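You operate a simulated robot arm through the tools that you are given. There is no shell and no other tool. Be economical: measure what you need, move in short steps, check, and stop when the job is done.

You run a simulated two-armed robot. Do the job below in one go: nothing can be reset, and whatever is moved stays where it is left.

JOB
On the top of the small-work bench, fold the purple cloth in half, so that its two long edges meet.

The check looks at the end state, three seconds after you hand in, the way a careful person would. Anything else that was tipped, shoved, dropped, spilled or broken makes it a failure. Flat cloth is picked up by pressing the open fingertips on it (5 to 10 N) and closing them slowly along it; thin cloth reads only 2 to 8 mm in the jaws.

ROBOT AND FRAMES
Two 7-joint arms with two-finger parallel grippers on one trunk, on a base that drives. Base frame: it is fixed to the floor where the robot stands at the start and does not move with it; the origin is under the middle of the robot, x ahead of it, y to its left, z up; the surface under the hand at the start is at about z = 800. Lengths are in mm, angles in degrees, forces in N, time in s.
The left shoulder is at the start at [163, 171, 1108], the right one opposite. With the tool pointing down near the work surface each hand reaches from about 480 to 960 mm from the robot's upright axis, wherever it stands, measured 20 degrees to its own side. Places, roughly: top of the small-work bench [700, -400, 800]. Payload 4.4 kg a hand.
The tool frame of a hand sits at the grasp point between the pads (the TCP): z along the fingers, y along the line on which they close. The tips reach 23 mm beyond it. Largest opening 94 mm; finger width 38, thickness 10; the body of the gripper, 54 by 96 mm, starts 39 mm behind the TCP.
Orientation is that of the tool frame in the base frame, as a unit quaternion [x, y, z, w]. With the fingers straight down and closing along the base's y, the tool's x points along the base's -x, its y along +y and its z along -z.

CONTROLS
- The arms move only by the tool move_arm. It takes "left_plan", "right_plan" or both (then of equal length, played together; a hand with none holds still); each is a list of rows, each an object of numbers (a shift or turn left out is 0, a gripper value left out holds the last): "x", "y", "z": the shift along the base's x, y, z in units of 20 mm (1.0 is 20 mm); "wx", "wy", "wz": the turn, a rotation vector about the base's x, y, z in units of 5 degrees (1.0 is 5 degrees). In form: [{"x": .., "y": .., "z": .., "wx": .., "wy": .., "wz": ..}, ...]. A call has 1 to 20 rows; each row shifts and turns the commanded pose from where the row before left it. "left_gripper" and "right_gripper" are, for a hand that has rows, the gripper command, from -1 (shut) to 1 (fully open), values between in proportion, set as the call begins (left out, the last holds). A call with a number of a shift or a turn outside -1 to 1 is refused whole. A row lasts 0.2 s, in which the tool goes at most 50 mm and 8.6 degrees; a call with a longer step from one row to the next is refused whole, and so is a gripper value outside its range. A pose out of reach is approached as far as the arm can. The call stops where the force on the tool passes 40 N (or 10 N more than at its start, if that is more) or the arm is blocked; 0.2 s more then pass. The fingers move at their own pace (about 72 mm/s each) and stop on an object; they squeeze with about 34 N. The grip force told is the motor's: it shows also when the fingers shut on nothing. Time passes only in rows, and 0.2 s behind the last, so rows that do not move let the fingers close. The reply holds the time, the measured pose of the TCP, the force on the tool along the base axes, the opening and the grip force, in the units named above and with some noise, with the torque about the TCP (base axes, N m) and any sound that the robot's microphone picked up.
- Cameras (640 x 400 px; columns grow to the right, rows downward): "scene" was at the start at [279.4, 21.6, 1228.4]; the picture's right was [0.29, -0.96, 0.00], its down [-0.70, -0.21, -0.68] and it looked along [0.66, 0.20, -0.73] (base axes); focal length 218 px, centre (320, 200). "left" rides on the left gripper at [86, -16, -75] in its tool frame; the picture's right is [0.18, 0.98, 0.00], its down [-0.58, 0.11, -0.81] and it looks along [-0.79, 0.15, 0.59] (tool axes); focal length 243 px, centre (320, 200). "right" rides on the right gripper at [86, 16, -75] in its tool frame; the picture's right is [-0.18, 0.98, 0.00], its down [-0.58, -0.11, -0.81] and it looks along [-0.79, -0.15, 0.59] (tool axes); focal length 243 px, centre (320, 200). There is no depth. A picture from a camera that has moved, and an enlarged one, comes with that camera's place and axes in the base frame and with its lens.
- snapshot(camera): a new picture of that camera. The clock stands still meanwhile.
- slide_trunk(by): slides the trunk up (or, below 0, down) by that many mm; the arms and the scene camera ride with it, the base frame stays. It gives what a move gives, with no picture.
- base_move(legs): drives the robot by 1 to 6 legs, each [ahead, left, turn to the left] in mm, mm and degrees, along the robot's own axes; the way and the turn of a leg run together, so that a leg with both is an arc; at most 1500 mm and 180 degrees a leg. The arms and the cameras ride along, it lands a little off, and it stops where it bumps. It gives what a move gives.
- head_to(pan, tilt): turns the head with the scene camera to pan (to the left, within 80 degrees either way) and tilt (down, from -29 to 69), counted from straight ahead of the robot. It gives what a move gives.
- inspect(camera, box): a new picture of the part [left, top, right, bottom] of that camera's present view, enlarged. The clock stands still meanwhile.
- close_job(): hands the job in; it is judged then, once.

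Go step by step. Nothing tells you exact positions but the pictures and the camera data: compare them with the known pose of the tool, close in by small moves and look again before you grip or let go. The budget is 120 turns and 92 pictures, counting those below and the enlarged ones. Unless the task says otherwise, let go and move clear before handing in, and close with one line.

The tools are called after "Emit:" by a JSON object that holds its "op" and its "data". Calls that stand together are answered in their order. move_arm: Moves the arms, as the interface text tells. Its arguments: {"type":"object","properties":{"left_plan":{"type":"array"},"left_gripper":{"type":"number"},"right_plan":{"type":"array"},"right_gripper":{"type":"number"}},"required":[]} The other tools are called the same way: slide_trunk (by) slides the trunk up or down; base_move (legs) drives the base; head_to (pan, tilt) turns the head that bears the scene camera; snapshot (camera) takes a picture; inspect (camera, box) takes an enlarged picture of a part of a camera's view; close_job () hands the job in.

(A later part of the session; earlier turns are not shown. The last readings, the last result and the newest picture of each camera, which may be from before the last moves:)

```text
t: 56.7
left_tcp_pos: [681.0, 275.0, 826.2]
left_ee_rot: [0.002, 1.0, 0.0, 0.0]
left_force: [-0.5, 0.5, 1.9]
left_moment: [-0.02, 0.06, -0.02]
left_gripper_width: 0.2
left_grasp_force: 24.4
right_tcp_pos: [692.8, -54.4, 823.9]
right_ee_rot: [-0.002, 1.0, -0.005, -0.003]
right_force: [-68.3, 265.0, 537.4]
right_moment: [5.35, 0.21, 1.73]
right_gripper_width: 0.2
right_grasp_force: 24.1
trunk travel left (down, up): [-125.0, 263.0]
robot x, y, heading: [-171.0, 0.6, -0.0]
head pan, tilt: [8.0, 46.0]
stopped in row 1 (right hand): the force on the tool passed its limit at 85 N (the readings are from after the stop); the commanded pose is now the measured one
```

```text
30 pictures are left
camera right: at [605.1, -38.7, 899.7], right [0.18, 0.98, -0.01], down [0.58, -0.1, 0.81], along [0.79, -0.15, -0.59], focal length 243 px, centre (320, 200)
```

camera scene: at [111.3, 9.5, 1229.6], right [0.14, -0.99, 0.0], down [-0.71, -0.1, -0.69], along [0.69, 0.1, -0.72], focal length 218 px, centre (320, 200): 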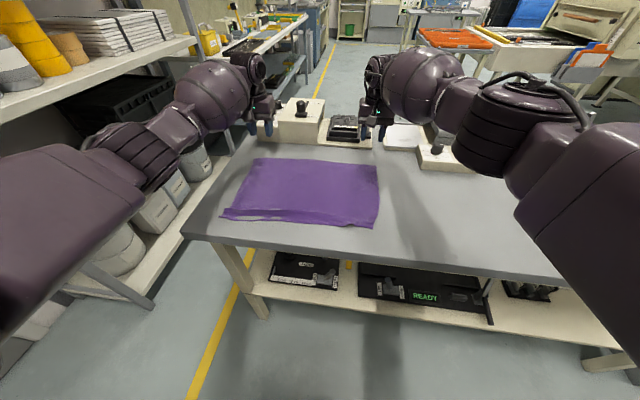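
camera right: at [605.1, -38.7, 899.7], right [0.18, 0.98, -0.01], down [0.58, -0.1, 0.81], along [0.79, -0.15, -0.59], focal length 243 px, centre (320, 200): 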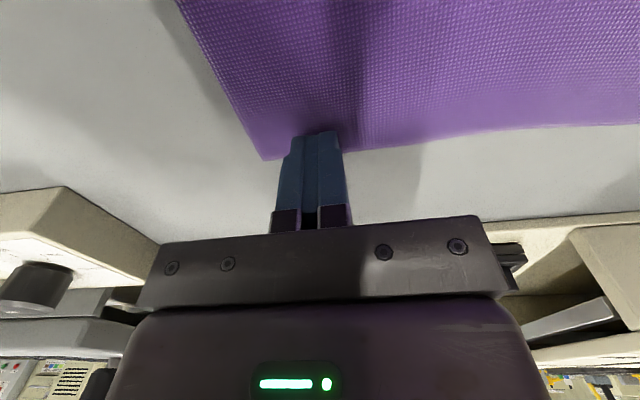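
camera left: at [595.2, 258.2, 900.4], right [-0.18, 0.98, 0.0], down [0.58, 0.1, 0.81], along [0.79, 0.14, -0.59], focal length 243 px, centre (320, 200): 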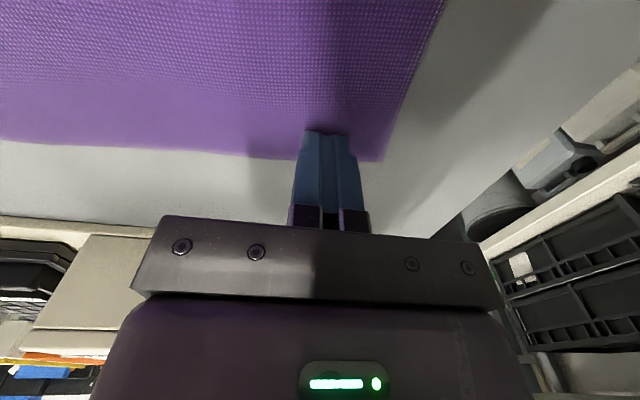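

The pinch snapped shut empty because the cloth edge under the fingers made the contact jumpy. The first style worked well: fingers fully on the cloth, closing along x. I'll use that on the clean far edge with a smaller pinch. For the release, tilting the hands forward and pulling back toward the robot should unroll the edge properly.

Emit:
{"op": "move_arm", "data": {"left_plan": [{"z": 1}, {"z": 1}, {"wz": 1, "z": 0.1, "x": -0.064, "y": 0.033}, {"wz": 1, "z": 0.1, "x": -0.064, "y": 0.033}, {"wz": 1, "z": 0.1, "x": -0.064, "y": 0.033}, {"wz": 1, "z": 0.1, "x": -0.064, "y": 0.033}, {"wz": 1, "z": 0.1, "x": -0.064, "y": 0.033}, {"wz": 1, "z": 0.1, "x": -0.064, "y": 0.033}, {"wz": 1, "z": 0.1, "x": -0.064, "y": 0.033}, {"wz": 1, "z": 0.1, "x": -0.064, "y": 0.033}, {"wz": 1, "x": -0.064, "y": 0.033}, {"wz": 1, "x": -0.064, "y": 0.033}, {"wz": 1, "x": -0.064, "y": 0.033}, {"wz": 1, "x": -0.064, "y": 0.033}, {"wz": 1, "x": -0.064, "y": 0.033}, {"wz": 1, "x": -0.064, "y": 0.033}, {"wz": 1, "x": -0.064, "y": 0.033}, {"wz": 1, "x": -0.064, "y": 0.033}, {"wz": 1, "x": -0.064, "y": 0.033}, {"wz": 1, "x": -0.064, "y": 0.033}], "right_plan": [{"z": 1}, {"z": 1}, {"wz": -1, "z": 0.1, "x": -0.07, "y": -0.028}, {"wz": -1, "z": 0.1, "x": -0.07, "y": -0.028}, {"wz": -1, "z": 0.1, "x": -0.07, "y": -0.028}, {"wz": -1, "z": 0.1, "x": -0.07, "y": -0.028}, {"wz": -1, "z": 0.1, "x": -0.07, "y": -0.028}, {"wz": -1, "z": 0.1, "x": -0.07, "y": -0.028}, {"wz": -1, "z": 0.1, "x": -0.07, "y": -0.028}, {"wz": -1, "z": 0.1, "x": -0.07, "y": -0.028}, {"wz": -1, "x": -0.07, "y": -0.028}, {"wz": -1, "x": -0.07, "y": -0.028}, {"wz": -1, "x": -0.07, "y": -0.028}, {"wz": -1, "x": -0.07, "y": -0.028}, {"wz": -1, "x": -0.07, "y": -0.028}, {"wz": -1, "x": -0.07, "y": -0.028}, {"wz": -1, "x": -0.07, "y": -0.028}, {"wz": -1, "x": -0.07, "y": -0.028}, {"wz": -1, "x": -0.07, "y": -0.028}, {"wz": -1, "x": -0.07, "y": -0.028}], "left_gripper": -0.3, "right_gripper": -0.3}}

Emit:
{"op": "move_arm", "data": {"left_plan": [{"z": -0.8}, {"z": -0.8}, {"z": -0.6}, {}], "right_plan": [{"z": -0.8}, {"z": -0.8}, {"z": -0.6}, {}]}}

Emit:
{"op": "snapshot", "data": {"camera": "left"}}

Emit:
{"op": "snapshot", "data": {"camera": "right"}}

```text
t: 60.9
left_tcp_pos: [656.9, 288.0, 879.7]
left_ee_rot: [-0.706, 0.708, 0.0, -0.002]
left_force: [0.5, -0.8, -0.4]
left_moment: [0.01, -0.02, 0.0]
left_gripper_width: 32.9
left_grasp_force: 0.1
right_tcp_pos: [668.0, -63.7, 881.2]
right_ee_rot: [0.706, 0.708, -0.002, -0.005]
right_force: [0.1, 0.2, -0.6]
right_moment: [-0.03, 0.0, -0.01]
right_gripper_width: 33.0
right_grasp_force: 0.0
trunk travel left (down, up): [-125.0, 263.0]
robot x, y, heading: [-168.8, 2.3, -0.3]
head pan, tilt: [8.0, 46.0]
```

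```text
t: 61.9
left_tcp_pos: [655.9, 287.7, 836.5]
left_ee_rot: [-0.705, 0.709, -0.001, -0.001]
left_force: [0.0, 0.4, -0.4]
left_moment: [0.0, -0.01, -0.01]
left_gripper_width: 32.9
left_grasp_force: 0.0
right_tcp_pos: [667.1, -63.8, 836.7]
right_ee_rot: [0.705, 0.709, -0.001, -0.004]
right_force: [0.4, -0.4, 0.3]
right_moment: [0.03, 0.0, -0.01]
right_gripper_width: 33.3
right_grasp_force: 0.0
trunk travel left (down, up): [-125.0, 263.0]
robot x, y, heading: [-171.6, -0.6, 0.1]
head pan, tilt: [8.0, 46.0]
```

```text
29 pictures are left
camera left: at [673.6, 199.7, 912.4], right [-0.98, -0.18, 0.0], down [-0.11, 0.58, 0.81], along [-0.14, 0.79, -0.59], focal length 243 px, centre (320, 200)
```

left: 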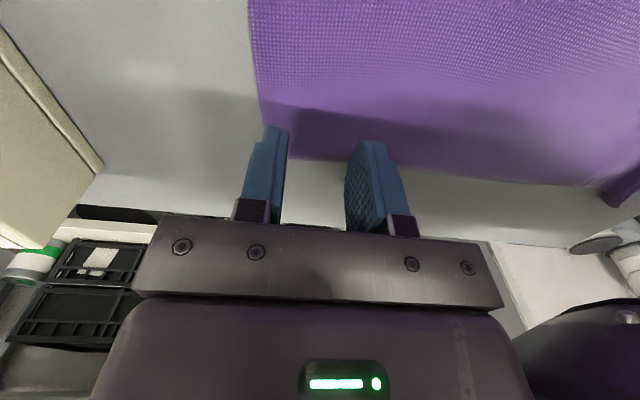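

```text
28 pictures are left
camera right: at [682.3, 20.8, 911.7], right [0.98, -0.18, -0.01], down [-0.1, -0.58, 0.81], along [-0.15, -0.79, -0.59], focal length 243 px, centre (320, 200)
```

right: 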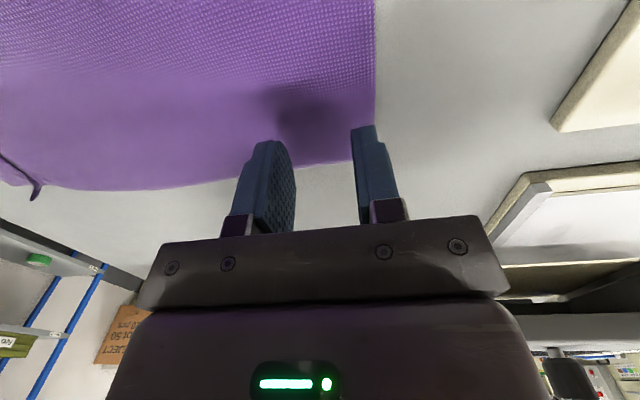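

Fingers are just inside the far corners; small corrections, then press.

Emit:
{"op": "move_arm", "data": {"left_plan": [{"y": -0.12, "z": -0.25}, {"z": -0.2}, {"z": -0.1}, {}], "right_plan": [{"x": -0.25, "z": -0.25}, {"z": -0.2}, {"z": -0.1}, {}]}}

```text
t: 62.9
left_tcp_pos: [657.5, 285.1, 825.1]
left_ee_rot: [-0.705, 0.709, -0.001, -0.001]
left_force: [-0.2, 0.0, -0.3]
left_moment: [-0.02, -0.01, -0.02]
left_gripper_width: 33.0
left_grasp_force: 0.1
right_tcp_pos: [661.9, -64.6, 825.4]
right_ee_rot: [0.704, 0.71, -0.001, -0.005]
right_force: [0.4, 0.3, 2.1]
right_moment: [0.03, -0.07, -0.01]
right_gripper_width: 33.1
right_grasp_force: 0.1
trunk travel left (down, up): [-125.0, 263.0]
robot x, y, heading: [-170.2, 0.6, -0.2]
head pan, tilt: [8.0, 46.0]
```

Emit:
{"op": "move_arm", "data": {"left_plan": [{"z": -0.05}, {}], "right_plan": [{"z": -0.03}, {}]}}

```text
t: 63.4
left_tcp_pos: [656.8, 284.3, 824.0]
left_ee_rot: [-0.705, 0.71, 0.0, -0.001]
left_force: [-2.1, 17.4, 23.0]
left_moment: [0.59, -0.22, 0.17]
left_gripper_width: 32.7
left_grasp_force: 0.1
right_tcp_pos: [662.4, -64.4, 825.7]
right_ee_rot: [0.705, 0.709, -0.002, -0.004]
right_force: [8.4, -4.5, 22.4]
right_moment: [0.18, -0.77, -0.2]
right_gripper_width: 32.9
right_grasp_force: 0.0
trunk travel left (down, up): [-125.0, 263.0]
robot x, y, heading: [-170.1, 5.8, 0.1]
head pan, tilt: [8.0, 46.0]
stopped in row 2 (left hand): the force on the tool passed its limit at 129 N (the readings are from after the stop); the commanded pose is now the measured one
```

Emit:
{"op": "move_arm", "data": {"left_plan": [{"z": 0.015}, {}], "right_plan": [{"z": 0.01}, {}]}}

```text
t: 64.0
left_tcp_pos: [656.3, 284.4, 825.7]
left_ee_rot: [-0.705, 0.709, -0.001, -0.001]
left_force: [-0.2, 0.1, 0.0]
left_moment: [0.03, -0.01, -0.04]
left_gripper_width: 33.1
left_grasp_force: 0.1
right_tcp_pos: [662.8, -63.1, 825.3]
right_ee_rot: [0.706, 0.708, -0.002, -0.003]
right_force: [0.7, -0.1, 0.6]
right_moment: [0.04, -0.02, -0.05]
right_gripper_width: 33.0
right_grasp_force: 0.2
trunk travel left (down, up): [-125.0, 263.0]
robot x, y, heading: [-174.6, -3.0, -0.1]
head pan, tilt: [8.0, 46.0]
```

Emit:
{"op": "move_arm", "data": {"left_plan": [{"z": -0.01}, {"z": -0.01}, {}], "right_plan": [{"z": -0.01}, {"z": -0.01}, {}]}}

```text
t: 64.6
left_tcp_pos: [657.4, 284.4, 825.4]
left_ee_rot: [-0.705, 0.709, 0.0, -0.001]
left_force: [2.4, 8.6, 13.7]
left_moment: [0.34, -0.15, 0.04]
left_gripper_width: 32.8
left_grasp_force: 0.0
right_tcp_pos: [662.5, -63.3, 826.9]
right_ee_rot: [0.705, 0.709, -0.001, -0.004]
right_force: [-3.6, 2.4, 9.6]
right_moment: [0.16, -0.16, 0.1]
right_gripper_width: 32.8
right_grasp_force: 0.0
trunk travel left (down, up): [-125.0, 263.0]
robot x, y, heading: [-169.8, -0.7, 0.2]
head pan, tilt: [8.0, 46.0]
stopped in row 3 (left hand): the force on the tool passed its limit at 109 N (the readings are from after the stop); the commanded pose is now the measured one
```

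Emit:
{"op": "move_arm", "data": {"left_plan": [{"z": 0.005}, {}], "right_plan": [{}, {}], "left_gripper": -0.5, "right_gripper": -0.5}}

Emit:
{"op": "snapshot", "data": {"camera": "left"}}

Emit:
{"op": "snapshot", "data": {"camera": "right"}}

```text
t: 65.2
left_tcp_pos: [657.0, 285.0, 825.7]
left_ee_rot: [-0.705, 0.709, 0.0, -0.002]
left_force: [-0.7, 0.7, 4.9]
left_moment: [0.01, -0.03, -0.02]
left_gripper_width: 23.5
left_grasp_force: 0.1
right_tcp_pos: [661.7, -64.8, 825.4]
right_ee_rot: [0.705, 0.709, -0.001, -0.005]
right_force: [0.5, -0.1, 0.4]
right_moment: [-0.02, 0.03, -0.02]
right_gripper_width: 23.5
right_grasp_force: 0.0
trunk travel left (down, up): [-125.0, 263.0]
robot x, y, heading: [-174.2, -4.4, -0.2]
head pan, tilt: [8.0, 46.0]
```

```text
27 pictures are left
camera left: at [674.1, 197.4, 900.4], right [-0.98, -0.18, 0.0], down [-0.1, 0.58, 0.81], along [-0.14, 0.79, -0.59], focal length 243 px, centre (320, 200)
```

left: 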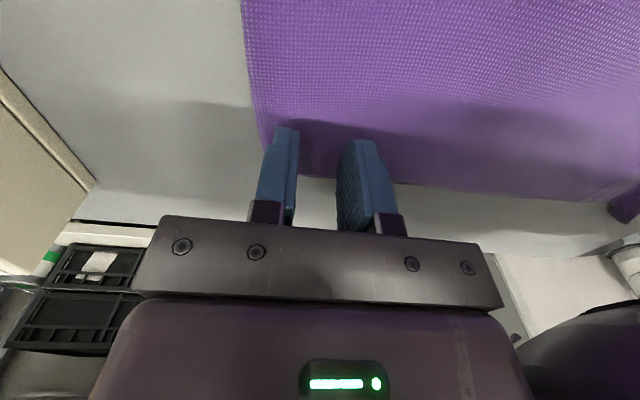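

```text
26 pictures are left
camera right: at [677.5, 20.6, 900.7], right [0.98, -0.18, -0.01], down [-0.1, -0.58, 0.81], along [-0.15, -0.79, -0.59], focal length 243 px, centre (320, 200)
```

right: 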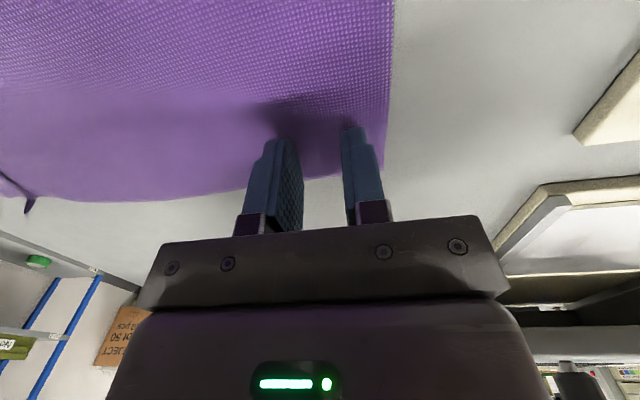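

The fingers slid without catching cloth because the press was too light. I'll reopen and press again more carefully.

Emit:
{"op": "move_arm", "data": {"left_plan": [{"z": 0.1, "x": -0.12}, {}, {"z": -0.06}, {}], "right_plan": [{"z": 0.1}, {}, {"z": -0.06}, {}], "left_gripper": -0.2, "right_gripper": -0.2}}

Emit:
{"op": "move_arm", "data": {"left_plan": [{"z": -0.02}, {"z": -0.02}, {}, {}], "right_plan": [{"z": -0.02}, {"z": -0.02}, {}, {}]}}

```text
t: 66.2
left_tcp_pos: [654.4, 284.3, 826.3]
left_ee_rot: [-0.705, 0.71, 0.0, -0.001]
left_force: [0.6, 0.3, -0.3]
left_moment: [-0.02, 0.0, -0.02]
left_gripper_width: 37.4
left_grasp_force: 0.0
right_tcp_pos: [662.4, -64.4, 826.6]
right_ee_rot: [0.705, 0.709, -0.001, -0.004]
right_force: [-0.5, -0.3, 0.2]
right_moment: [0.01, 0.03, 0.04]
right_gripper_width: 37.5
right_grasp_force: 0.0
trunk travel left (down, up): [-125.0, 263.0]
robot x, y, heading: [-172.6, -0.8, 0.3]
head pan, tilt: [8.0, 46.0]
```

```text
t: 66.8
left_tcp_pos: [655.2, 285.8, 824.7]
left_ee_rot: [-0.705, 0.709, 0.0, -0.002]
left_force: [-2.1, -1.8, 4.5]
left_moment: [-0.02, 0.05, 0.01]
left_gripper_width: 37.6
left_grasp_force: 0.1
right_tcp_pos: [662.0, -63.6, 825.7]
right_ee_rot: [0.705, 0.709, -0.001, -0.004]
right_force: [9.2, -20.6, 36.3]
right_moment: [-0.03, -1.29, -0.69]
right_gripper_width: 37.6
right_grasp_force: 0.0
trunk travel left (down, up): [-125.0, 263.0]
robot x, y, heading: [-167.5, -2.4, -0.0]
head pan, tilt: [8.0, 46.0]
stopped in row 3 (right hand): the force on the tool passed its limit at 53 N (the readings are from after the stop); the commanded pose is now the measured one
```

Emit:
{"op": "move_arm", "data": {"left_plan": [{"z": -0.005}, {}, {}], "right_plan": [{"z": 0.008}, {}, {}]}}

```text
t: 67.6
left_tcp_pos: [654.8, 284.3, 825.2]
left_ee_rot: [-0.706, 0.708, 0.0, -0.001]
left_force: [0.8, 4.2, 6.4]
left_moment: [0.17, -0.02, 0.02]
left_gripper_width: 37.6
left_grasp_force: 0.1
right_tcp_pos: [662.7, -65.6, 826.6]
right_ee_rot: [0.705, 0.709, -0.001, -0.005]
right_force: [0.2, 0.1, 0.6]
right_moment: [0.04, -0.03, 0.07]
right_gripper_width: 37.5
right_grasp_force: 0.1
trunk travel left (down, up): [-125.0, 263.0]
robot x, y, heading: [-170.3, -3.1, 0.2]
head pan, tilt: [8.0, 46.0]
```

The left press is good, so I'll close the left hand alone first.

Emit:
{"op": "move_arm", "data": {"left_plan": [{"z": -0.006}, {}], "left_gripper": -0.4}}

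Emit:
{"op": "move_arm", "data": {"left_plan": [{}, {}], "left_gripper": -0.6}}

Emit:
{"op": "snapshot", "data": {"camera": "left"}}

```text
t: 68.0
left_tcp_pos: [655.0, 285.2, 825.0]
left_ee_rot: [-0.705, 0.709, 0.0, -0.001]
left_force: [0.1, 5.2, 34.9]
left_moment: [0.44, -0.24, 0.01]
left_gripper_width: 28.3
left_grasp_force: 0.2
right_tcp_pos: [662.3, -63.1, 825.6]
right_ee_rot: [0.705, 0.709, -0.001, -0.003]
right_force: [0.4, 0.6, 0.7]
right_moment: [0.02, -0.01, -0.02]
right_gripper_width: 37.4
right_grasp_force: 0.1
trunk travel left (down, up): [-125.0, 263.0]
robot x, y, heading: [-174.8, 0.1, -0.1]
head pan, tilt: [8.0, 46.0]
stopped in row 1 (left hand): the force on the tool passed its limit at 76 N (the readings are from after the stop); the commanded pose is now the measured one
```

```text
t: 68.4
left_tcp_pos: [655.3, 284.8, 825.7]
left_ee_rot: [-0.706, 0.709, 0.0, -0.001]
left_force: [-11.0, 6.4, 38.2]
left_moment: [0.5, -0.11, 0.2]
left_gripper_width: 18.7
left_grasp_force: 0.0
right_tcp_pos: [662.8, -64.1, 826.3]
right_ee_rot: [0.706, 0.709, 0.0, -0.004]
right_force: [0.8, -0.5, 0.4]
right_moment: [0.03, -0.04, 0.03]
right_gripper_width: 37.8
right_grasp_force: 0.1
trunk travel left (down, up): [-125.0, 263.0]
robot x, y, heading: [-169.7, 1.6, -0.2]
head pan, tilt: [8.0, 46.0]
stopped in row 2 (left hand): the force on the tool passed its limit at 51 N (the readings are from after the stop); the commanded pose is now the measured one
```

```text
25 pictures are left
camera left: at [671.9, 197.5, 900.3], right [-0.98, -0.18, 0.0], down [-0.1, 0.58, 0.81], along [-0.14, 0.79, -0.59], focal length 243 px, centre (320, 200)
```

left: 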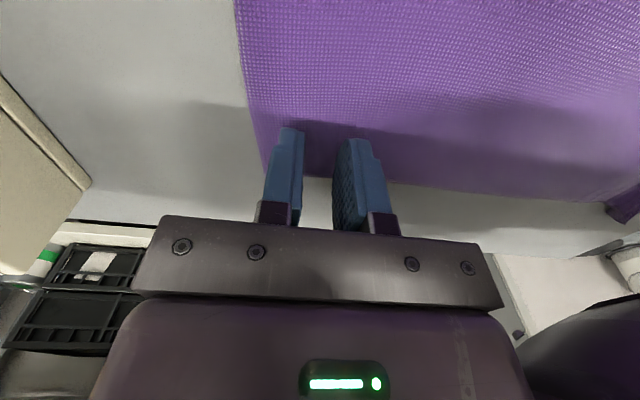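

No ridge formed; the force jitter broke the friction. I'll reopen, shift 8 mm inward, and get a steady press before closing without any z change.

Emit:
{"op": "move_arm", "data": {"left_plan": [{"z": 0.15}, {"x": -0.4}, {}, {"z": -0.1}, {}], "right_plan": [{"z": 0.12}, {"x": -0.3}, {}, {"z": -0.1}, {}], "left_gripper": -0.15, "right_gripper": -0.15}}

Emit:
{"op": "move_arm", "data": {"left_plan": [{"z": -0.02}, {"z": -0.01}, {}], "right_plan": [{"z": -0.02}, {"z": -0.01}, {}]}}

```text
t: 69.6
left_tcp_pos: [646.5, 285.0, 825.2]
left_ee_rot: [-0.705, 0.709, 0.001, -0.002]
left_force: [-0.6, 0.8, 0.0]
left_moment: [0.0, -0.01, 0.01]
left_gripper_width: 40.0
left_grasp_force: 0.0
right_tcp_pos: [656.9, -64.8, 826.9]
right_ee_rot: [0.706, 0.709, -0.001, -0.004]
right_force: [0.0, 0.2, -0.3]
right_moment: [-0.02, 0.02, 0.04]
right_gripper_width: 40.0
right_grasp_force: 0.0
trunk travel left (down, up): [-125.0, 263.0]
robot x, y, heading: [-168.1, -2.1, -0.2]
head pan, tilt: [8.0, 46.0]
```

```text
t: 70.2
left_tcp_pos: [646.2, 285.6, 825.1]
left_ee_rot: [-0.705, 0.709, 0.0, -0.002]
left_force: [-0.6, 9.8, 22.3]
left_moment: [0.34, -0.28, 0.16]
left_gripper_width: 39.7
left_grasp_force: 0.1
right_tcp_pos: [655.4, -65.5, 826.7]
right_ee_rot: [0.705, 0.709, -0.001, -0.003]
right_force: [-0.2, -0.3, -0.4]
right_moment: [0.02, 0.01, -0.01]
right_gripper_width: 40.0
right_grasp_force: 0.1
trunk travel left (down, up): [-125.0, 263.0]
robot x, y, heading: [-172.5, -4.3, 0.0]
head pan, tilt: [8.0, 46.0]
stopped in row 3 (left hand): the force on the tool passed its limit at 43 N (the readings are from after the stop); the commanded pose is now the measured one
```

Emit:
{"op": "move_arm", "data": {"left_plan": [{"z": 0.006}, {}, {}], "right_plan": [{"z": -0.02}, {"z": -0.01}, {}]}}

```text
t: 70.5
left_tcp_pos: [647.9, 284.8, 826.2]
left_ee_rot: [-0.705, 0.71, 0.001, -0.002]
left_force: [20.8, -54.0, 97.2]
left_moment: [-0.8, -1.76, -0.83]
left_gripper_width: 39.9
left_grasp_force: 0.1
right_tcp_pos: [655.9, -64.4, 827.2]
right_ee_rot: [0.705, 0.709, -0.001, -0.004]
right_force: [-0.4, 0.0, -0.3]
right_moment: [0.02, -0.03, -0.02]
right_gripper_width: 39.9
right_grasp_force: 0.1
trunk travel left (down, up): [-125.0, 263.0]
robot x, y, heading: [-172.3, -2.4, -0.1]
head pan, tilt: [8.0, 46.0]
stopped in row 1 (left hand): the force on the tool passed its limit at 57 N (the readings are from after the stop); the commanded pose is now the measured one
```

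Contact is very stiff with the arms this far out, whereas the first grip was steady with the arms bent. I'll lift, pull the hands back, and drive the base forward to near its start spot so the reach matches that first grip.

Emit:
{"op": "move_arm", "data": {"left_plan": [{"z": 0.5}, {"z": 1}, {"z": 1}, {"z": 1}, {"z": 1}, {"x": -1}, {"x": -1}, {"x": -1}, {"x": -1}, {"x": -1}, {"x": -1}, {"x": -1}, {"x": -0.5}, {}], "right_plan": [{"z": 0.5}, {"z": 1}, {"z": 1}, {"z": 1}, {"z": 1}, {"x": -1}, {"x": -1}, {"x": -1}, {"x": -1}, {"x": -1}, {"x": -1}, {"x": -1}, {"x": -0.5}, {}]}}

Emit:
{"op": "base_move", "data": {"legs": [[165, 0, 0]]}}

Emit:
{"op": "snapshot", "data": {"camera": "scene"}}

```text
t: 73.5
left_tcp_pos: [496.7, 284.9, 914.8]
left_ee_rot: [-0.705, 0.709, 0.0, -0.001]
left_force: [-0.7, 0.4, 0.5]
left_moment: [-0.04, 0.0, 0.01]
left_gripper_width: 40.2
left_grasp_force: 0.0
right_tcp_pos: [505.4, -64.4, 916.6]
right_ee_rot: [0.706, 0.709, -0.001, -0.003]
right_force: [0.0, -0.2, -1.1]
right_moment: [-0.01, 0.02, -0.05]
right_gripper_width: 40.0
right_grasp_force: 0.0
trunk travel left (down, up): [-125.0, 263.0]
robot x, y, heading: [-171.6, 0.0, -0.0]
head pan, tilt: [8.0, 46.0]
```

```text
t: 75.0
left_tcp_pos: [662.5, 285.6, 915.0]
left_ee_rot: [-0.705, 0.709, 0.001, -0.001]
left_force: [-0.5, -1.2, -0.1]
left_moment: [0.02, -0.02, 0.01]
left_gripper_width: 39.9
left_grasp_force: 0.0
right_tcp_pos: [672.0, -63.1, 917.2]
right_ee_rot: [0.705, 0.71, -0.002, -0.004]
right_force: [-0.1, -0.1, -0.1]
right_moment: [0.0, 0.0, 0.0]
right_gripper_width: 40.1
right_grasp_force: 0.0
trunk travel left (down, up): [-125.0, 263.0]
robot x, y, heading: [-3.4, 0.2, -0.0]
head pan, tilt: [8.0, 46.0]
```

```text
24 pictures are left
camera scene: at [277.4, 10.1, 1229.5], right [0.14, -0.99, 0.0], down [-0.71, -0.1, -0.69], along [0.69, 0.1, -0.72], focal length 218 px, centre (320, 200)
```

scene: 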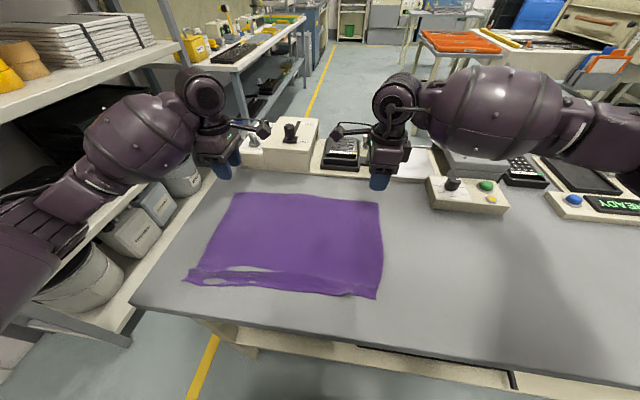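

Robot is at its original spot. I'll lower onto the far corners.

Emit:
{"op": "move_arm", "data": {"left_plan": [{"x": -0.5, "z": -0.7}, {"z": -0.8}, {"z": -0.8}, {"z": -0.8}, {"z": -0.8}, {"z": -0.35}, {}], "right_plan": [{"x": -0.5, "z": -0.75}, {"z": -0.8}, {"z": -0.8}, {"z": -0.8}, {"z": -0.8}, {"z": -0.4}, {}]}}

Emit:
{"op": "move_arm", "data": {"left_plan": [{"z": -0.06}, {"z": -0.04}, {}, {}], "right_plan": [{"z": -0.06}, {"z": -0.04}, {}, {}]}}

```text
t: 76.6
left_tcp_pos: [651.5, 284.6, 830.0]
left_ee_rot: [-0.706, 0.709, 0.0, -0.001]
left_force: [1.1, -0.4, -0.6]
left_moment: [-0.03, 0.01, 0.03]
left_gripper_width: 40.0
left_grasp_force: 0.0
right_tcp_pos: [661.8, -64.2, 831.2]
right_ee_rot: [0.704, 0.71, -0.001, -0.004]
right_force: [0.1, -0.4, 0.5]
right_moment: [0.02, -0.01, 0.0]
right_gripper_width: 40.2
right_grasp_force: 0.1
trunk travel left (down, up): [-125.0, 263.0]
robot x, y, heading: [-4.7, 2.0, 0.2]
head pan, tilt: [8.0, 46.0]
```

```text
t: 77.6
left_tcp_pos: [651.9, 285.4, 828.9]
left_ee_rot: [-0.706, 0.708, 0.001, -0.001]
left_force: [-0.1, -0.3, -0.4]
left_moment: [0.01, 0.02, -0.03]
left_gripper_width: 40.1
left_grasp_force: 0.0
right_tcp_pos: [660.2, -63.7, 828.6]
right_ee_rot: [0.705, 0.709, -0.001, -0.004]
right_force: [0.1, 0.2, -1.3]
right_moment: [-0.01, 0.02, -0.01]
right_gripper_width: 39.9
right_grasp_force: 0.0
trunk travel left (down, up): [-125.0, 263.0]
robot x, y, heading: [-4.5, -0.6, -0.3]
head pan, tilt: [8.0, 46.0]
```

Emit:
{"op": "move_arm", "data": {"left_plan": [{"z": -0.05}, {"z": -0.03}, {"z": -0.03}, {}], "right_plan": [{"z": -0.05}, {"z": -0.03}, {"z": -0.03}, {}]}}

```text
t: 78.5
left_tcp_pos: [651.5, 286.0, 826.1]
left_ee_rot: [-0.705, 0.709, 0.001, -0.002]
left_force: [0.6, -1.1, -0.4]
left_moment: [0.01, 0.0, -0.01]
left_gripper_width: 40.2
left_grasp_force: 0.1
right_tcp_pos: [662.1, -63.4, 826.4]
right_ee_rot: [0.705, 0.709, -0.001, -0.004]
right_force: [-9.2, -23.8, 32.9]
right_moment: [-0.14, -0.77, -0.55]
right_gripper_width: 40.1
right_grasp_force: 0.1
trunk travel left (down, up): [-125.0, 263.0]
robot x, y, heading: [-7.7, -1.0, -0.0]
head pan, tilt: [8.0, 46.0]
stopped in row 4 (right hand): the force on the tool passed its limit at 53 N (the readings are from after the stop); the commanded pose is now the measured one
```

Emit:
{"op": "move_arm", "data": {"left_plan": [{"z": -0.03}, {}, {}], "right_plan": [{}, {}, {}]}}

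```text
t: 79.3
left_tcp_pos: [651.8, 285.8, 824.6]
left_ee_rot: [-0.705, 0.709, 0.0, -0.001]
left_force: [0.4, 0.3, -0.4]
left_moment: [0.0, -0.02, 0.0]
left_gripper_width: 39.7
left_grasp_force: 0.1
right_tcp_pos: [661.8, -64.7, 826.7]
right_ee_rot: [0.705, 0.71, -0.001, -0.003]
right_force: [9.0, -21.8, 40.8]
right_moment: [-0.02, -1.45, -0.77]
right_gripper_width: 39.9
right_grasp_force: 0.1
trunk travel left (down, up): [-125.0, 263.0]
robot x, y, heading: [-6.0, -0.2, 0.1]
head pan, tilt: [8.0, 46.0]
```

The right hand's load sits on its outer finger because the hand has drifted about half a degree in tilt. I'll correct that and press again.

Emit:
{"op": "move_arm", "data": {"left_plan": [{"wy": -0.03}, {}, {"z": -0.01}, {}], "right_plan": [{"z": 0.1}, {"wy": -0.12, "wx": -0.05}, {"z": -0.06}, {}]}}

Emit:
{"op": "move_arm", "data": {"left_plan": [{"z": -0.02}, {"z": -0.01}, {}], "right_plan": [{"z": -0.03}, {"z": -0.02}, {}]}}

```text
t: 80.3
left_tcp_pos: [651.3, 284.0, 826.0]
left_ee_rot: [-0.705, 0.709, 0.0, 0.0]
left_force: [0.2, -0.5, -0.5]
left_moment: [0.03, -0.05, 0.03]
left_gripper_width: 39.9
left_grasp_force: 0.0
right_tcp_pos: [660.7, -64.3, 827.1]
right_ee_rot: [0.705, 0.71, 0.001, 0.002]
right_force: [-1.0, 0.2, 1.0]
right_moment: [0.0, 0.04, 0.01]
right_gripper_width: 40.0
right_grasp_force: 0.1
trunk travel left (down, up): [-125.0, 263.0]
robot x, y, heading: [-6.8, -2.9, -0.1]
head pan, tilt: [8.0, 46.0]
```

```text
t: 80.7
left_tcp_pos: [651.1, 284.0, 825.0]
left_ee_rot: [-0.706, 0.709, 0.0, 0.0]
left_force: [26.1, 101.7, 167.2]
left_moment: [3.37, 0.81, -0.97]
left_gripper_width: 39.8
left_grasp_force: 0.0
right_tcp_pos: [661.2, -63.9, 826.2]
right_ee_rot: [0.706, 0.709, 0.002, 0.002]
right_force: [-9.0, 12.4, 35.9]
right_moment: [0.73, -0.94, 0.49]
right_gripper_width: 40.1
right_grasp_force: 0.1
trunk travel left (down, up): [-125.0, 263.0]
robot x, y, heading: [-8.3, -1.8, 0.1]
head pan, tilt: [8.0, 46.0]
stopped in row 2 (left hand): the force on the tool passed its limit at 132 N (the readings are from after the stop); the commanded pose is now the measured one
```

Contact always starts at the cloth's side border. I'll move both hands about 12 mm inward from the side edges and press there.

Emit:
{"op": "move_arm", "data": {"left_plan": [{"z": 0.15}, {"y": -0.6, "x": -0.1}, {"z": -0.08}, {}], "right_plan": [{"z": 0.12}, {"y": 0.6, "x": -0.1}, {"z": -0.1}, {}]}}

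Emit:
{"op": "move_arm", "data": {"left_plan": [{"z": -0.03}, {"z": -0.02}, {}], "right_plan": [{"z": -0.03}, {"z": -0.02}, {}]}}

```text
t: 81.7
left_tcp_pos: [649.5, 272.9, 826.9]
left_ee_rot: [-0.705, 0.709, 0.0, 0.001]
left_force: [-1.4, -0.1, -0.1]
left_moment: [0.02, 0.0, -0.01]
left_gripper_width: 39.8
left_grasp_force: 0.1
right_tcp_pos: [658.9, -53.3, 826.6]
right_ee_rot: [0.705, 0.709, 0.001, 0.002]
right_force: [0.3, -0.4, 0.5]
right_moment: [0.01, 0.01, 0.01]
right_gripper_width: 39.9
right_grasp_force: 0.1
trunk travel left (down, up): [-125.0, 263.0]
robot x, y, heading: [-4.3, 1.2, 0.1]
head pan, tilt: [8.0, 46.0]
```

```text
t: 82.2
left_tcp_pos: [649.7, 272.9, 824.9]
left_ee_rot: [-0.705, 0.709, 0.0, 0.0]
left_force: [0.1, 0.4, 0.4]
left_moment: [0.0, 0.01, -0.03]
left_gripper_width: 40.0
left_grasp_force: 0.2
right_tcp_pos: [660.4, -51.3, 825.2]
right_ee_rot: [0.705, 0.71, 0.001, 0.002]
right_force: [25.9, -7.8, 52.5]
right_moment: [-0.1, -1.85, -0.08]
right_gripper_width: 40.0
right_grasp_force: 0.0
trunk travel left (down, up): [-125.0, 263.0]
robot x, y, heading: [-1.9, -2.1, -0.2]
head pan, tilt: [8.0, 46.0]
stopped in row 2 (right hand): the force on the tool passed its limit at 53 N (the readings are from after the stop); the commanded pose is now the measured one
```

Emit:
{"op": "move_arm", "data": {"left_plan": [{"z": -0.01}, {"z": -0.01}, {}, {}], "right_plan": [{"z": 0.02}, {"x": -0.2}, {}, {}]}}

```text
t: 83.2
left_tcp_pos: [648.8, 272.4, 825.4]
left_ee_rot: [-0.705, 0.709, 0.0, -0.001]
left_force: [1.5, 0.3, 1.8]
left_moment: [0.04, -0.03, 0.01]
left_gripper_width: 39.9
left_grasp_force: 0.0
right_tcp_pos: [655.7, -52.1, 825.4]
right_ee_rot: [0.705, 0.71, 0.0, 0.002]
right_force: [0.3, 0.4, -0.3]
right_moment: [-0.02, -0.05, 0.0]
right_gripper_width: 40.0
right_grasp_force: 0.0
trunk travel left (down, up): [-125.0, 263.0]
robot x, y, heading: [-4.7, 2.4, 0.1]
head pan, tilt: [8.0, 46.0]
```

Left has light contact and the right is just off. I'll use tiny steps now.

Emit:
{"op": "move_arm", "data": {"left_plan": [{"z": -0.01}, {"z": -0.01}, {}, {}], "right_plan": [{"z": -0.01}, {"z": -0.01}, {}, {}]}}

```text
t: 84.3
left_tcp_pos: [648.5, 272.8, 824.6]
left_ee_rot: [-0.705, 0.71, 0.0, 0.0]
left_force: [62.2, -34.0, 99.5]
left_moment: [0.24, -0.96, -0.53]
left_gripper_width: 40.0
left_grasp_force: 0.2
right_tcp_pos: [655.1, -52.0, 824.9]
right_ee_rot: [0.705, 0.71, 0.0, 0.002]
right_force: [-3.7, -25.9, 38.1]
right_moment: [-0.46, -0.66, -0.49]
right_gripper_width: 40.0
right_grasp_force: 0.0
trunk travel left (down, up): [-125.0, 263.0]
robot x, y, heading: [-5.6, 0.8, 0.0]
head pan, tilt: [8.0, 46.0]
stopped in row 4 (left hand): the force on the tool passed its limit at 46 N (the readings are from after the stop); the commanded pose is now the measured one
```

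Both are pressing now, so I'll close in steps from here.

Emit:
{"op": "move_arm", "data": {"left_plan": [{"z": 0.01}], "right_plan": [{"z": 0.005}], "left_gripper": -0.4, "right_gripper": -0.4}}

Emit:
{"op": "snapshot", "data": {"camera": "left"}}

Emit:
{"op": "snapshot", "data": {"camera": "right"}}

```text
t: 84.6
left_tcp_pos: [648.6, 271.9, 825.2]
left_ee_rot: [-0.705, 0.709, -0.001, 0.0]
left_force: [4.8, -5.3, 9.7]
left_moment: [-0.03, -0.13, -0.09]
left_gripper_width: 28.5
left_grasp_force: 0.1
right_tcp_pos: [656.2, -51.8, 824.6]
right_ee_rot: [0.705, 0.71, 0.002, 0.001]
right_force: [25.9, -7.3, 38.5]
right_moment: [0.31, -0.07, -0.22]
right_gripper_width: 28.1
right_grasp_force: 0.1
trunk travel left (down, up): [-125.0, 263.0]
robot x, y, heading: [-9.2, -0.9, 0.0]
head pan, tilt: [8.0, 46.0]
stopped in row 1 (right hand): the force on the tool passed its limit at 211 N (the readings are from after the stop); the commanded pose is now the measured one
```

```text
23 pictures are left
camera left: at [666.1, 185.1, 900.2], right [-0.98, -0.18, 0.0], down [-0.11, 0.58, 0.81], along [-0.14, 0.79, -0.59], focal length 243 px, centre (320, 200)
```

left: 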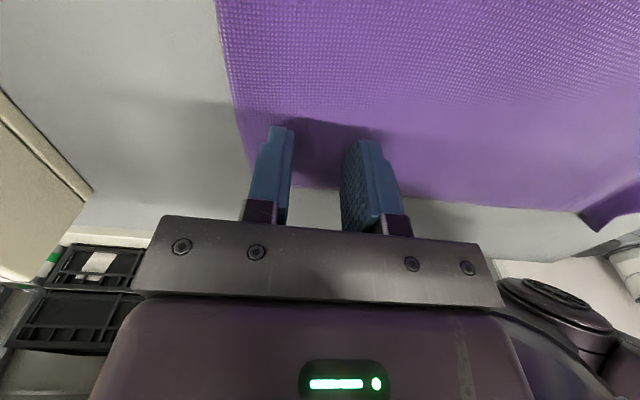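

```text
22 pictures are left
camera right: at [669.7, 33.6, 900.0], right [0.98, -0.18, 0.0], down [-0.11, -0.58, 0.81], along [-0.14, -0.79, -0.59], focal length 243 px, centre (320, 200)
```

right: 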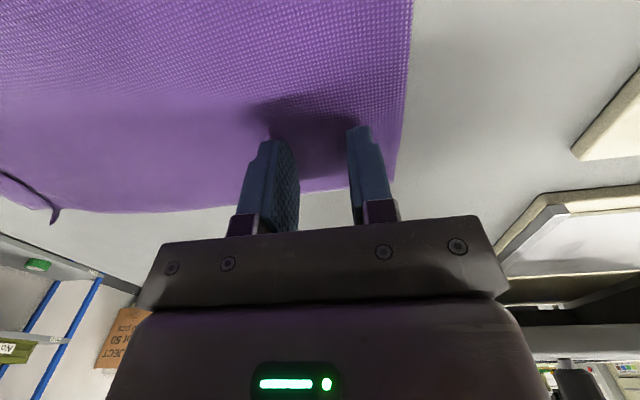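

Emit:
{"op": "move_arm", "data": {"left_plan": [{}, {}], "left_gripper": -0.55}}

Emit:
{"op": "move_arm", "data": {"right_plan": [{"z": 0.05}, {}, {}], "right_gripper": -0.15}}

```text
t: 84.8
left_tcp_pos: [648.0, 272.2, 824.3]
left_ee_rot: [-0.705, 0.709, 0.0, 0.0]
left_force: [8.0, -25.7, 59.5]
left_moment: [0.26, 0.05, -0.15]
left_gripper_width: 21.1
left_grasp_force: 0.0
right_tcp_pos: [656.1, -50.7, 824.9]
right_ee_rot: [0.704, 0.71, 0.002, 0.001]
right_force: [55.7, -55.5, 93.3]
right_moment: [-0.15, 0.05, 0.14]
right_gripper_width: 28.0
right_grasp_force: 0.1
trunk travel left (down, up): [-125.0, 263.0]
robot x, y, heading: [-6.3, 1.8, 0.0]
head pan, tilt: [8.0, 46.0]
stopped in row 1 (right hand): the force on the tool passed its limit at 72 N (the readings are from after the stop); the commanded pose is now the measured one
```

```text
t: 85.2
left_tcp_pos: [649.0, 272.5, 824.0]
left_ee_rot: [-0.705, 0.71, 0.0, 0.0]
left_force: [14.1, -92.7, 145.5]
left_moment: [-0.32, -0.4, -0.43]
left_gripper_width: 21.3
left_grasp_force: 0.1
right_tcp_pos: [656.1, -51.1, 824.9]
right_ee_rot: [0.705, 0.709, 0.002, 0.001]
right_force: [1.6, -1.3, 4.6]
right_moment: [-0.05, -0.16, -0.05]
right_gripper_width: 40.1
right_grasp_force: 0.1
trunk travel left (down, up): [-125.0, 263.0]
robot x, y, heading: [-2.8, -1.8, 0.2]
head pan, tilt: [8.0, 46.0]
stopped in row 1 (left hand): the force on the tool passed its limit at 102 N (the readings are from after the stop); the commanded pose is now the measured one
```

Chatter keeps breaking the grip near the corners. I'll lift clear so the commanded pose is clean again, then retry about 45 mm further in from the side edges, descending without any stops.

Emit:
{"op": "move_arm", "data": {"left_plan": [{"z": 0.5}, {"z": 0.5}, {"y": -0.8, "x": -0.2}, {"y": -0.8, "x": -0.2}, {}, {}], "right_plan": [{"z": 0.5}, {"z": 0.5}, {"y": 0.8, "x": -0.2}, {"y": 0.8, "x": -0.2}, {}, {}], "left_gripper": -0.15, "right_gripper": -0.15}}

Emit:
{"op": "snapshot", "data": {"camera": "left"}}

```text
t: 86.5
left_tcp_pos: [642.4, 240.1, 844.3]
left_ee_rot: [-0.706, 0.709, 0.0, 0.0]
left_force: [0.2, 0.4, -0.5]
left_moment: [0.0, -0.03, -0.02]
left_gripper_width: 39.8
left_grasp_force: 0.1
right_tcp_pos: [647.8, -20.3, 845.4]
right_ee_rot: [0.704, 0.71, 0.001, 0.001]
right_force: [-0.2, -0.1, -0.1]
right_moment: [0.02, 0.01, 0.03]
right_gripper_width: 40.1
right_grasp_force: 0.0
trunk travel left (down, up): [-125.0, 263.0]
robot x, y, heading: [-4.0, -0.4, 0.4]
head pan, tilt: [8.0, 46.0]
```

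```text
21 pictures are left
camera left: at [658.5, 153.1, 919.8], right [-0.98, -0.18, 0.0], down [-0.11, 0.58, 0.81], along [-0.14, 0.79, -0.59], focal length 243 px, centre (320, 200)
```

left: 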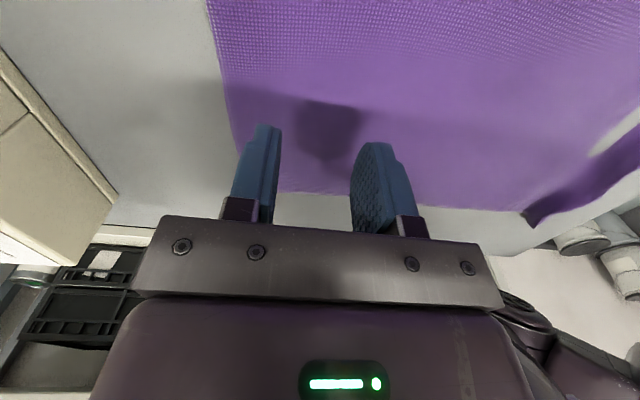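

Emit:
{"op": "move_arm", "data": {"left_plan": [{"z": -0.3}, {"z": -0.3}, {"z": -0.15}, {"z": -0.1}, {}], "right_plan": [{"z": -0.35}, {"z": -0.3}, {"z": -0.15}, {"z": -0.1}, {}]}}

Emit:
{"op": "move_arm", "data": {"left_plan": [{"z": -0.05}, {"z": -0.05}, {}, {}], "right_plan": [{"z": -0.05}, {"z": -0.05}, {}, {}]}}

```text
t: 87.8
left_tcp_pos: [641.7, 240.1, 827.2]
left_ee_rot: [-0.706, 0.708, 0.0, 0.0]
left_force: [-0.3, 0.2, -0.5]
left_moment: [0.01, -0.03, -0.01]
left_gripper_width: 40.0
left_grasp_force: 0.1
right_tcp_pos: [647.1, -19.9, 827.1]
right_ee_rot: [0.705, 0.71, 0.0, 0.002]
right_force: [-0.3, -0.6, -0.5]
right_moment: [-0.01, 0.03, 0.0]
right_gripper_width: 40.0
right_grasp_force: 0.0
trunk travel left (down, up): [-125.0, 263.0]
robot x, y, heading: [-7.6, 2.9, 0.0]
head pan, tilt: [8.0, 46.0]
```

```text
t: 88.8
left_tcp_pos: [640.3, 240.5, 824.5]
left_ee_rot: [-0.705, 0.709, -0.001, 0.0]
left_force: [0.2, 0.2, 0.5]
left_moment: [-0.03, -0.03, 0.01]
left_gripper_width: 40.0
left_grasp_force: 0.1
right_tcp_pos: [647.2, -19.3, 825.5]
right_ee_rot: [0.705, 0.709, 0.001, 0.001]
right_force: [0.1, 0.1, 0.4]
right_moment: [0.02, -0.01, 0.0]
right_gripper_width: 40.0
right_grasp_force: 0.0
trunk travel left (down, up): [-125.0, 263.0]
robot x, y, heading: [-6.0, -1.5, 0.0]
head pan, tilt: [8.0, 46.0]
```

Emit:
{"op": "move_arm", "data": {"left_plan": [{"z": -0.025}, {}, {}], "right_plan": [{"z": -0.025}, {}, {}]}}

Emit:
{"op": "move_arm", "data": {"left_plan": [{"z": -0.015}, {}, {}], "right_plan": [{"z": -0.015}, {}, {}]}}

```text
t: 89.3
left_tcp_pos: [641.3, 241.9, 825.1]
left_ee_rot: [-0.705, 0.709, 0.0, 0.0]
left_force: [-0.9, 0.6, -0.2]
left_moment: [0.02, 0.0, -0.03]
left_gripper_width: 39.8
left_grasp_force: 0.1
right_tcp_pos: [647.6, -20.5, 824.9]
right_ee_rot: [0.705, 0.709, 0.0, 0.002]
right_force: [-21.8, 30.4, 79.6]
right_moment: [1.39, 2.04, -0.38]
right_gripper_width: 40.2
right_grasp_force: 0.1
trunk travel left (down, up): [-125.0, 263.0]
robot x, y, heading: [-5.0, -1.8, -0.2]
head pan, tilt: [8.0, 46.0]
stopped in row 2 (right hand): the force on the tool passed its limit at 63 N (the readings are from after the stop); the commanded pose is now the measured one
```

```text
t: 89.7
left_tcp_pos: [641.9, 240.0, 824.3]
left_ee_rot: [-0.706, 0.709, 0.0, 0.0]
left_force: [2.7, -1.4, 3.5]
left_moment: [-0.07, -0.18, -0.04]
left_gripper_width: 39.7
left_grasp_force: 0.0
right_tcp_pos: [647.0, -19.7, 824.5]
right_ee_rot: [0.705, 0.709, 0.001, 0.003]
right_force: [63.4, 98.7, 225.1]
right_moment: [3.83, 1.22, -2.06]
right_gripper_width: 39.7
right_grasp_force: 0.0
trunk travel left (down, up): [-125.0, 263.0]
robot x, y, heading: [-7.0, 1.6, -0.1]
head pan, tilt: [8.0, 46.0]
stopped in row 1 (right hand): the force on the tool passed its limit at 123 N (the readings are from after the stop); the commanded pose is now the measured one
```

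Pressing won't grip reliably any more, but the standing pleat near the near edge can be grabbed without pressing. If I lift the cloth by it until it hangs, I can lay the other long edge down close to the robot, move forward, then fold back. That way the held edge ends up facing the right way. First I'll lift, back the base, and go over the pleat.

Emit:
{"op": "move_arm", "data": {"left_plan": [{"z": 0.3}, {"z": 1}, {"z": 1}, {"z": 1}, {"z": 0.7}, {}], "right_plan": [{"z": 0.3}, {"z": 1}, {"z": 1}, {"z": 1}, {"z": 0.7}, {}]}}

Emit:
{"op": "base_move", "data": {"legs": [[-88, 0, 0]]}}

Emit:
{"op": "move_arm", "data": {"left_plan": [{"x": -0.9, "y": 0.4}, {"x": -0.9, "y": 0.4}, {"x": -0.9, "y": 0.4}, {"x": -0.9, "y": 0.4}, {"x": -0.9, "y": 0.4}, {"x": -0.9, "y": 0.4}, {}], "right_plan": [{"x": -0.82, "y": -0.3}, {"x": -0.82, "y": -0.3}, {"x": -0.82, "y": -0.3}, {"x": -0.82, "y": -0.3}, {"x": -0.82, "y": -0.3}, {"x": -0.82, "y": -0.3}, {}]}}

Emit:
{"op": "snapshot", "data": {"camera": "left"}}

Emit:
{"op": "snapshot", "data": {"camera": "right"}}

```text
t: 91.1
left_tcp_pos: [641.5, 241.2, 904.8]
left_ee_rot: [-0.705, 0.709, 0.0, -0.002]
left_force: [0.6, 0.2, 0.1]
left_moment: [-0.02, -0.01, 0.02]
left_gripper_width: 39.8
left_grasp_force: 0.1
right_tcp_pos: [646.5, -19.6, 902.7]
right_ee_rot: [0.705, 0.709, 0.001, 0.001]
right_force: [-1.3, 0.7, 0.0]
right_moment: [0.01, 0.01, 0.0]
right_gripper_width: 39.6
right_grasp_force: 0.1
trunk travel left (down, up): [-125.0, 263.0]
robot x, y, heading: [-5.2, 0.6, -0.0]
head pan, tilt: [8.0, 46.0]
```

```text
t: 92.2
left_tcp_pos: [553.4, 241.5, 904.4]
left_ee_rot: [-0.705, 0.709, 0.0, -0.001]
left_force: [0.3, -0.2, 0.5]
left_moment: [0.01, -0.02, 0.03]
left_gripper_width: 39.8
left_grasp_force: 0.1
right_tcp_pos: [559.7, -19.8, 903.9]
right_ee_rot: [0.705, 0.709, 0.001, 0.001]
right_force: [-1.1, -0.7, 0.2]
right_moment: [0.01, 0.0, -0.01]
right_gripper_width: 40.0
right_grasp_force: 0.0
trunk travel left (down, up): [-125.0, 263.0]
robot x, y, heading: [-94.4, -0.9, 0.2]
head pan, tilt: [8.0, 46.0]
```

```text
t: 93.8
left_tcp_pos: [447.4, 288.8, 904.8]
left_ee_rot: [-0.705, 0.709, 0.001, 0.0]
left_force: [0.0, -0.5, -0.4]
left_moment: [0.01, 0.01, 0.0]
left_gripper_width: 40.0
left_grasp_force: 0.1
right_tcp_pos: [463.6, -55.9, 905.0]
right_ee_rot: [0.704, 0.71, 0.002, 0.001]
right_force: [1.5, -0.1, 0.0]
right_moment: [0.01, 0.01, -0.03]
right_gripper_width: 39.7
right_grasp_force: 0.1
trunk travel left (down, up): [-125.0, 263.0]
robot x, y, heading: [-91.7, 0.1, 0.1]
head pan, tilt: [8.0, 46.0]
```

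```text
20 pictures are left
camera left: at [463.6, 201.6, 980.3], right [-0.98, -0.18, 0.0], down [-0.11, 0.58, 0.81], along [-0.14, 0.79, -0.59], focal length 243 px, centre (320, 200)
```

left: 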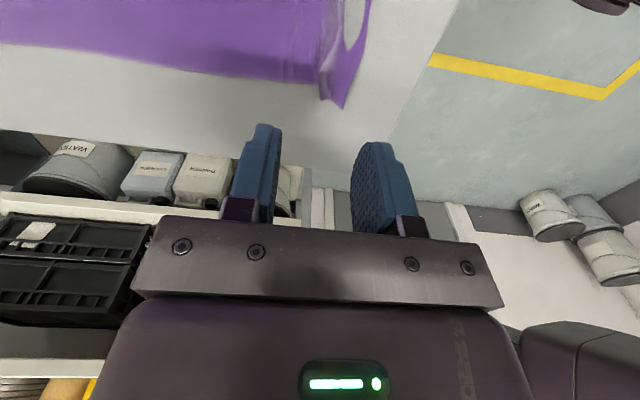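

```text
19 pictures are left
camera right: at [477.2, 29.7, 978.8], right [0.98, -0.18, 0.0], down [-0.11, -0.58, 0.81], along [-0.14, -0.79, -0.59], focal length 243 px, centre (320, 200)
```

right: 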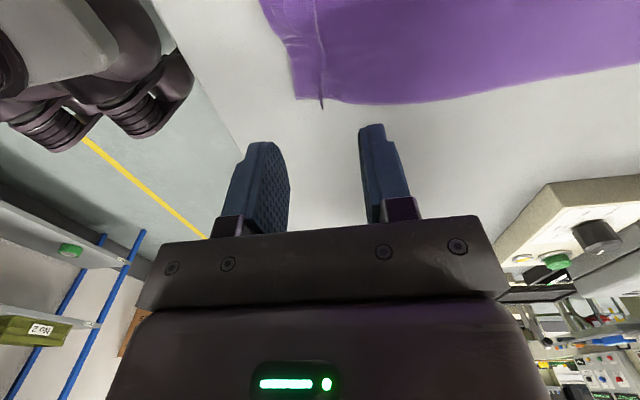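

Both hands are centered over the pleat. I'll lower to a few mm above the table and close on it without pressing.

Emit:
{"op": "move_arm", "data": {"left_plan": [{"z": -0.8}, {"z": -0.8}, {"z": -0.8}, {"z": -0.8}, {"z": -0.5}, {"z": -0.15}, {}], "right_plan": [{"z": -0.8}, {"z": -0.8}, {"z": -0.8}, {"z": -0.8}, {"z": -0.5}, {"z": -0.15}, {}]}}

Emit:
{"op": "move_arm", "data": {"left_plan": [{}, {}, {}], "right_plan": [{}, {}, {}], "left_gripper": -0.6, "right_gripper": -0.6}}

Emit:
{"op": "move_arm", "data": {"left_plan": [{}, {}, {}, {}], "right_plan": [{}, {}, {}, {}], "left_gripper": -1, "right_gripper": -1}}

```text
t: 95.2
left_tcp_pos: [446.7, 289.0, 826.8]
left_ee_rot: [-0.705, 0.709, 0.001, -0.001]
left_force: [37.7, 27.0, 131.5]
left_moment: [3.12, 1.84, -1.26]
left_gripper_width: 40.0
left_grasp_force: 0.0
right_tcp_pos: [462.0, -54.7, 827.9]
right_ee_rot: [0.704, 0.71, 0.0, 0.001]
right_force: [0.4, -0.1, -0.6]
right_moment: [-0.01, 0.0, 0.0]
right_gripper_width: 39.9
right_grasp_force: 0.0
trunk travel left (down, up): [-125.0, 263.0]
robot x, y, heading: [-92.1, 2.3, 0.1]
head pan, tilt: [8.0, 46.0]
stopped in row 7 (left hand): the force on the tool passed its limit at 121 N (the readings are from after the stop); the commanded pose is now the measured one
```

```text
t: 96.0
left_tcp_pos: [446.6, 289.6, 828.7]
left_ee_rot: [-0.705, 0.709, 0.001, 0.0]
left_force: [16.5, -4.9, 31.3]
left_moment: [0.46, 0.24, -0.22]
left_gripper_width: 18.6
left_grasp_force: 0.0
right_tcp_pos: [462.3, -54.9, 827.7]
right_ee_rot: [0.705, 0.709, 0.002, 0.001]
right_force: [-1.4, 1.0, -0.3]
right_moment: [-0.03, 0.0, 0.01]
right_gripper_width: 19.0
right_grasp_force: 0.1
trunk travel left (down, up): [-125.0, 263.0]
robot x, y, heading: [-95.0, -2.1, 0.3]
head pan, tilt: [8.0, 46.0]
```

```text
t: 96.3
left_tcp_pos: [445.6, 288.6, 827.6]
left_ee_rot: [-0.705, 0.709, 0.0, 0.0]
left_force: [-0.8, -0.8, 5.3]
left_moment: [-0.04, 0.04, 0.0]
left_gripper_width: 1.9
left_grasp_force: 33.8
right_tcp_pos: [462.6, -54.8, 828.3]
right_ee_rot: [0.705, 0.71, 0.002, 0.002]
right_force: [-0.3, 0.3, 1.0]
right_moment: [0.0, 0.05, 0.02]
right_gripper_width: 1.6
right_grasp_force: 34.5
trunk travel left (down, up): [-125.0, 263.0]
robot x, y, heading: [-93.6, -0.4, -0.2]
head pan, tilt: [8.0, 46.0]
stopped in row 1 (left hand): the force on the tool passed its limit at 151 N (the readings are from after the stop); the commanded pose is now the measured one
```

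Widths of 1.9 and 1.6 mm with full grip force mean both hands have the pleat. I'll lift gently and check.

Emit:
{"op": "move_arm", "data": {"left_plan": [{"z": 0.3}, {"z": 0.4}, {"z": 0.5}, {"z": 0.5}, {"z": 0.5}, {"z": 0.5}, {}], "right_plan": [{"z": 0.3}, {"z": 0.4}, {"z": 0.5}, {"z": 0.5}, {"z": 0.5}, {"z": 0.5}, {}]}}

Emit:
{"op": "snapshot", "data": {"camera": "scene"}}

Emit:
{"op": "snapshot", "data": {"camera": "left"}}

```text
t: 98.0
left_tcp_pos: [446.6, 289.4, 882.5]
left_ee_rot: [-0.705, 0.71, 0.001, 0.0]
left_force: [-1.0, 0.0, 0.7]
left_moment: [0.01, 0.02, -0.02]
left_gripper_width: 1.9
left_grasp_force: 34.0
right_tcp_pos: [462.2, -55.9, 881.3]
right_ee_rot: [0.705, 0.71, 0.001, 0.001]
right_force: [-1.2, 0.2, -0.2]
right_moment: [0.02, -0.02, 0.02]
right_gripper_width: 1.6
right_grasp_force: 33.5
trunk travel left (down, up): [-125.0, 263.0]
robot x, y, heading: [-96.1, -0.2, 0.2]
head pan, tilt: [8.0, 46.0]
```

```text
18 pictures are left
camera scene: at [190.4, 10.1, 1229.5], right [0.14, -0.99, 0.0], down [-0.71, -0.1, -0.69], along [0.69, 0.1, -0.72], focal length 218 px, centre (320, 200)
```

scene: 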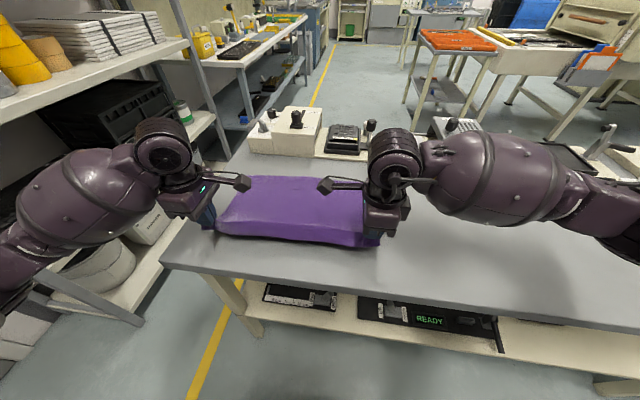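

```text
17 pictures are left
camera left: at [463.8, 201.3, 956.9], right [-0.98, -0.18, 0.0], down [-0.1, 0.58, 0.81], along [-0.14, 0.79, -0.59], focal length 243 px, centre (320, 200)
```

left: 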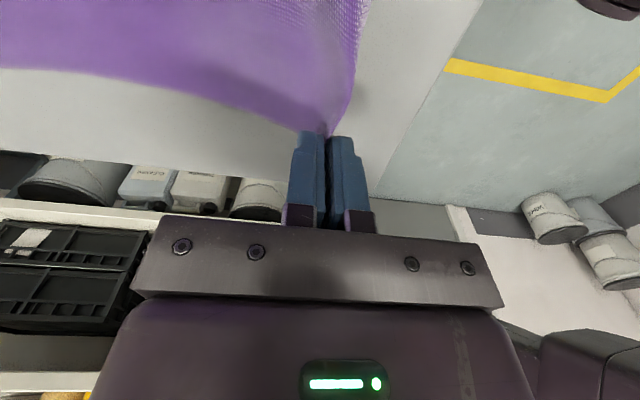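

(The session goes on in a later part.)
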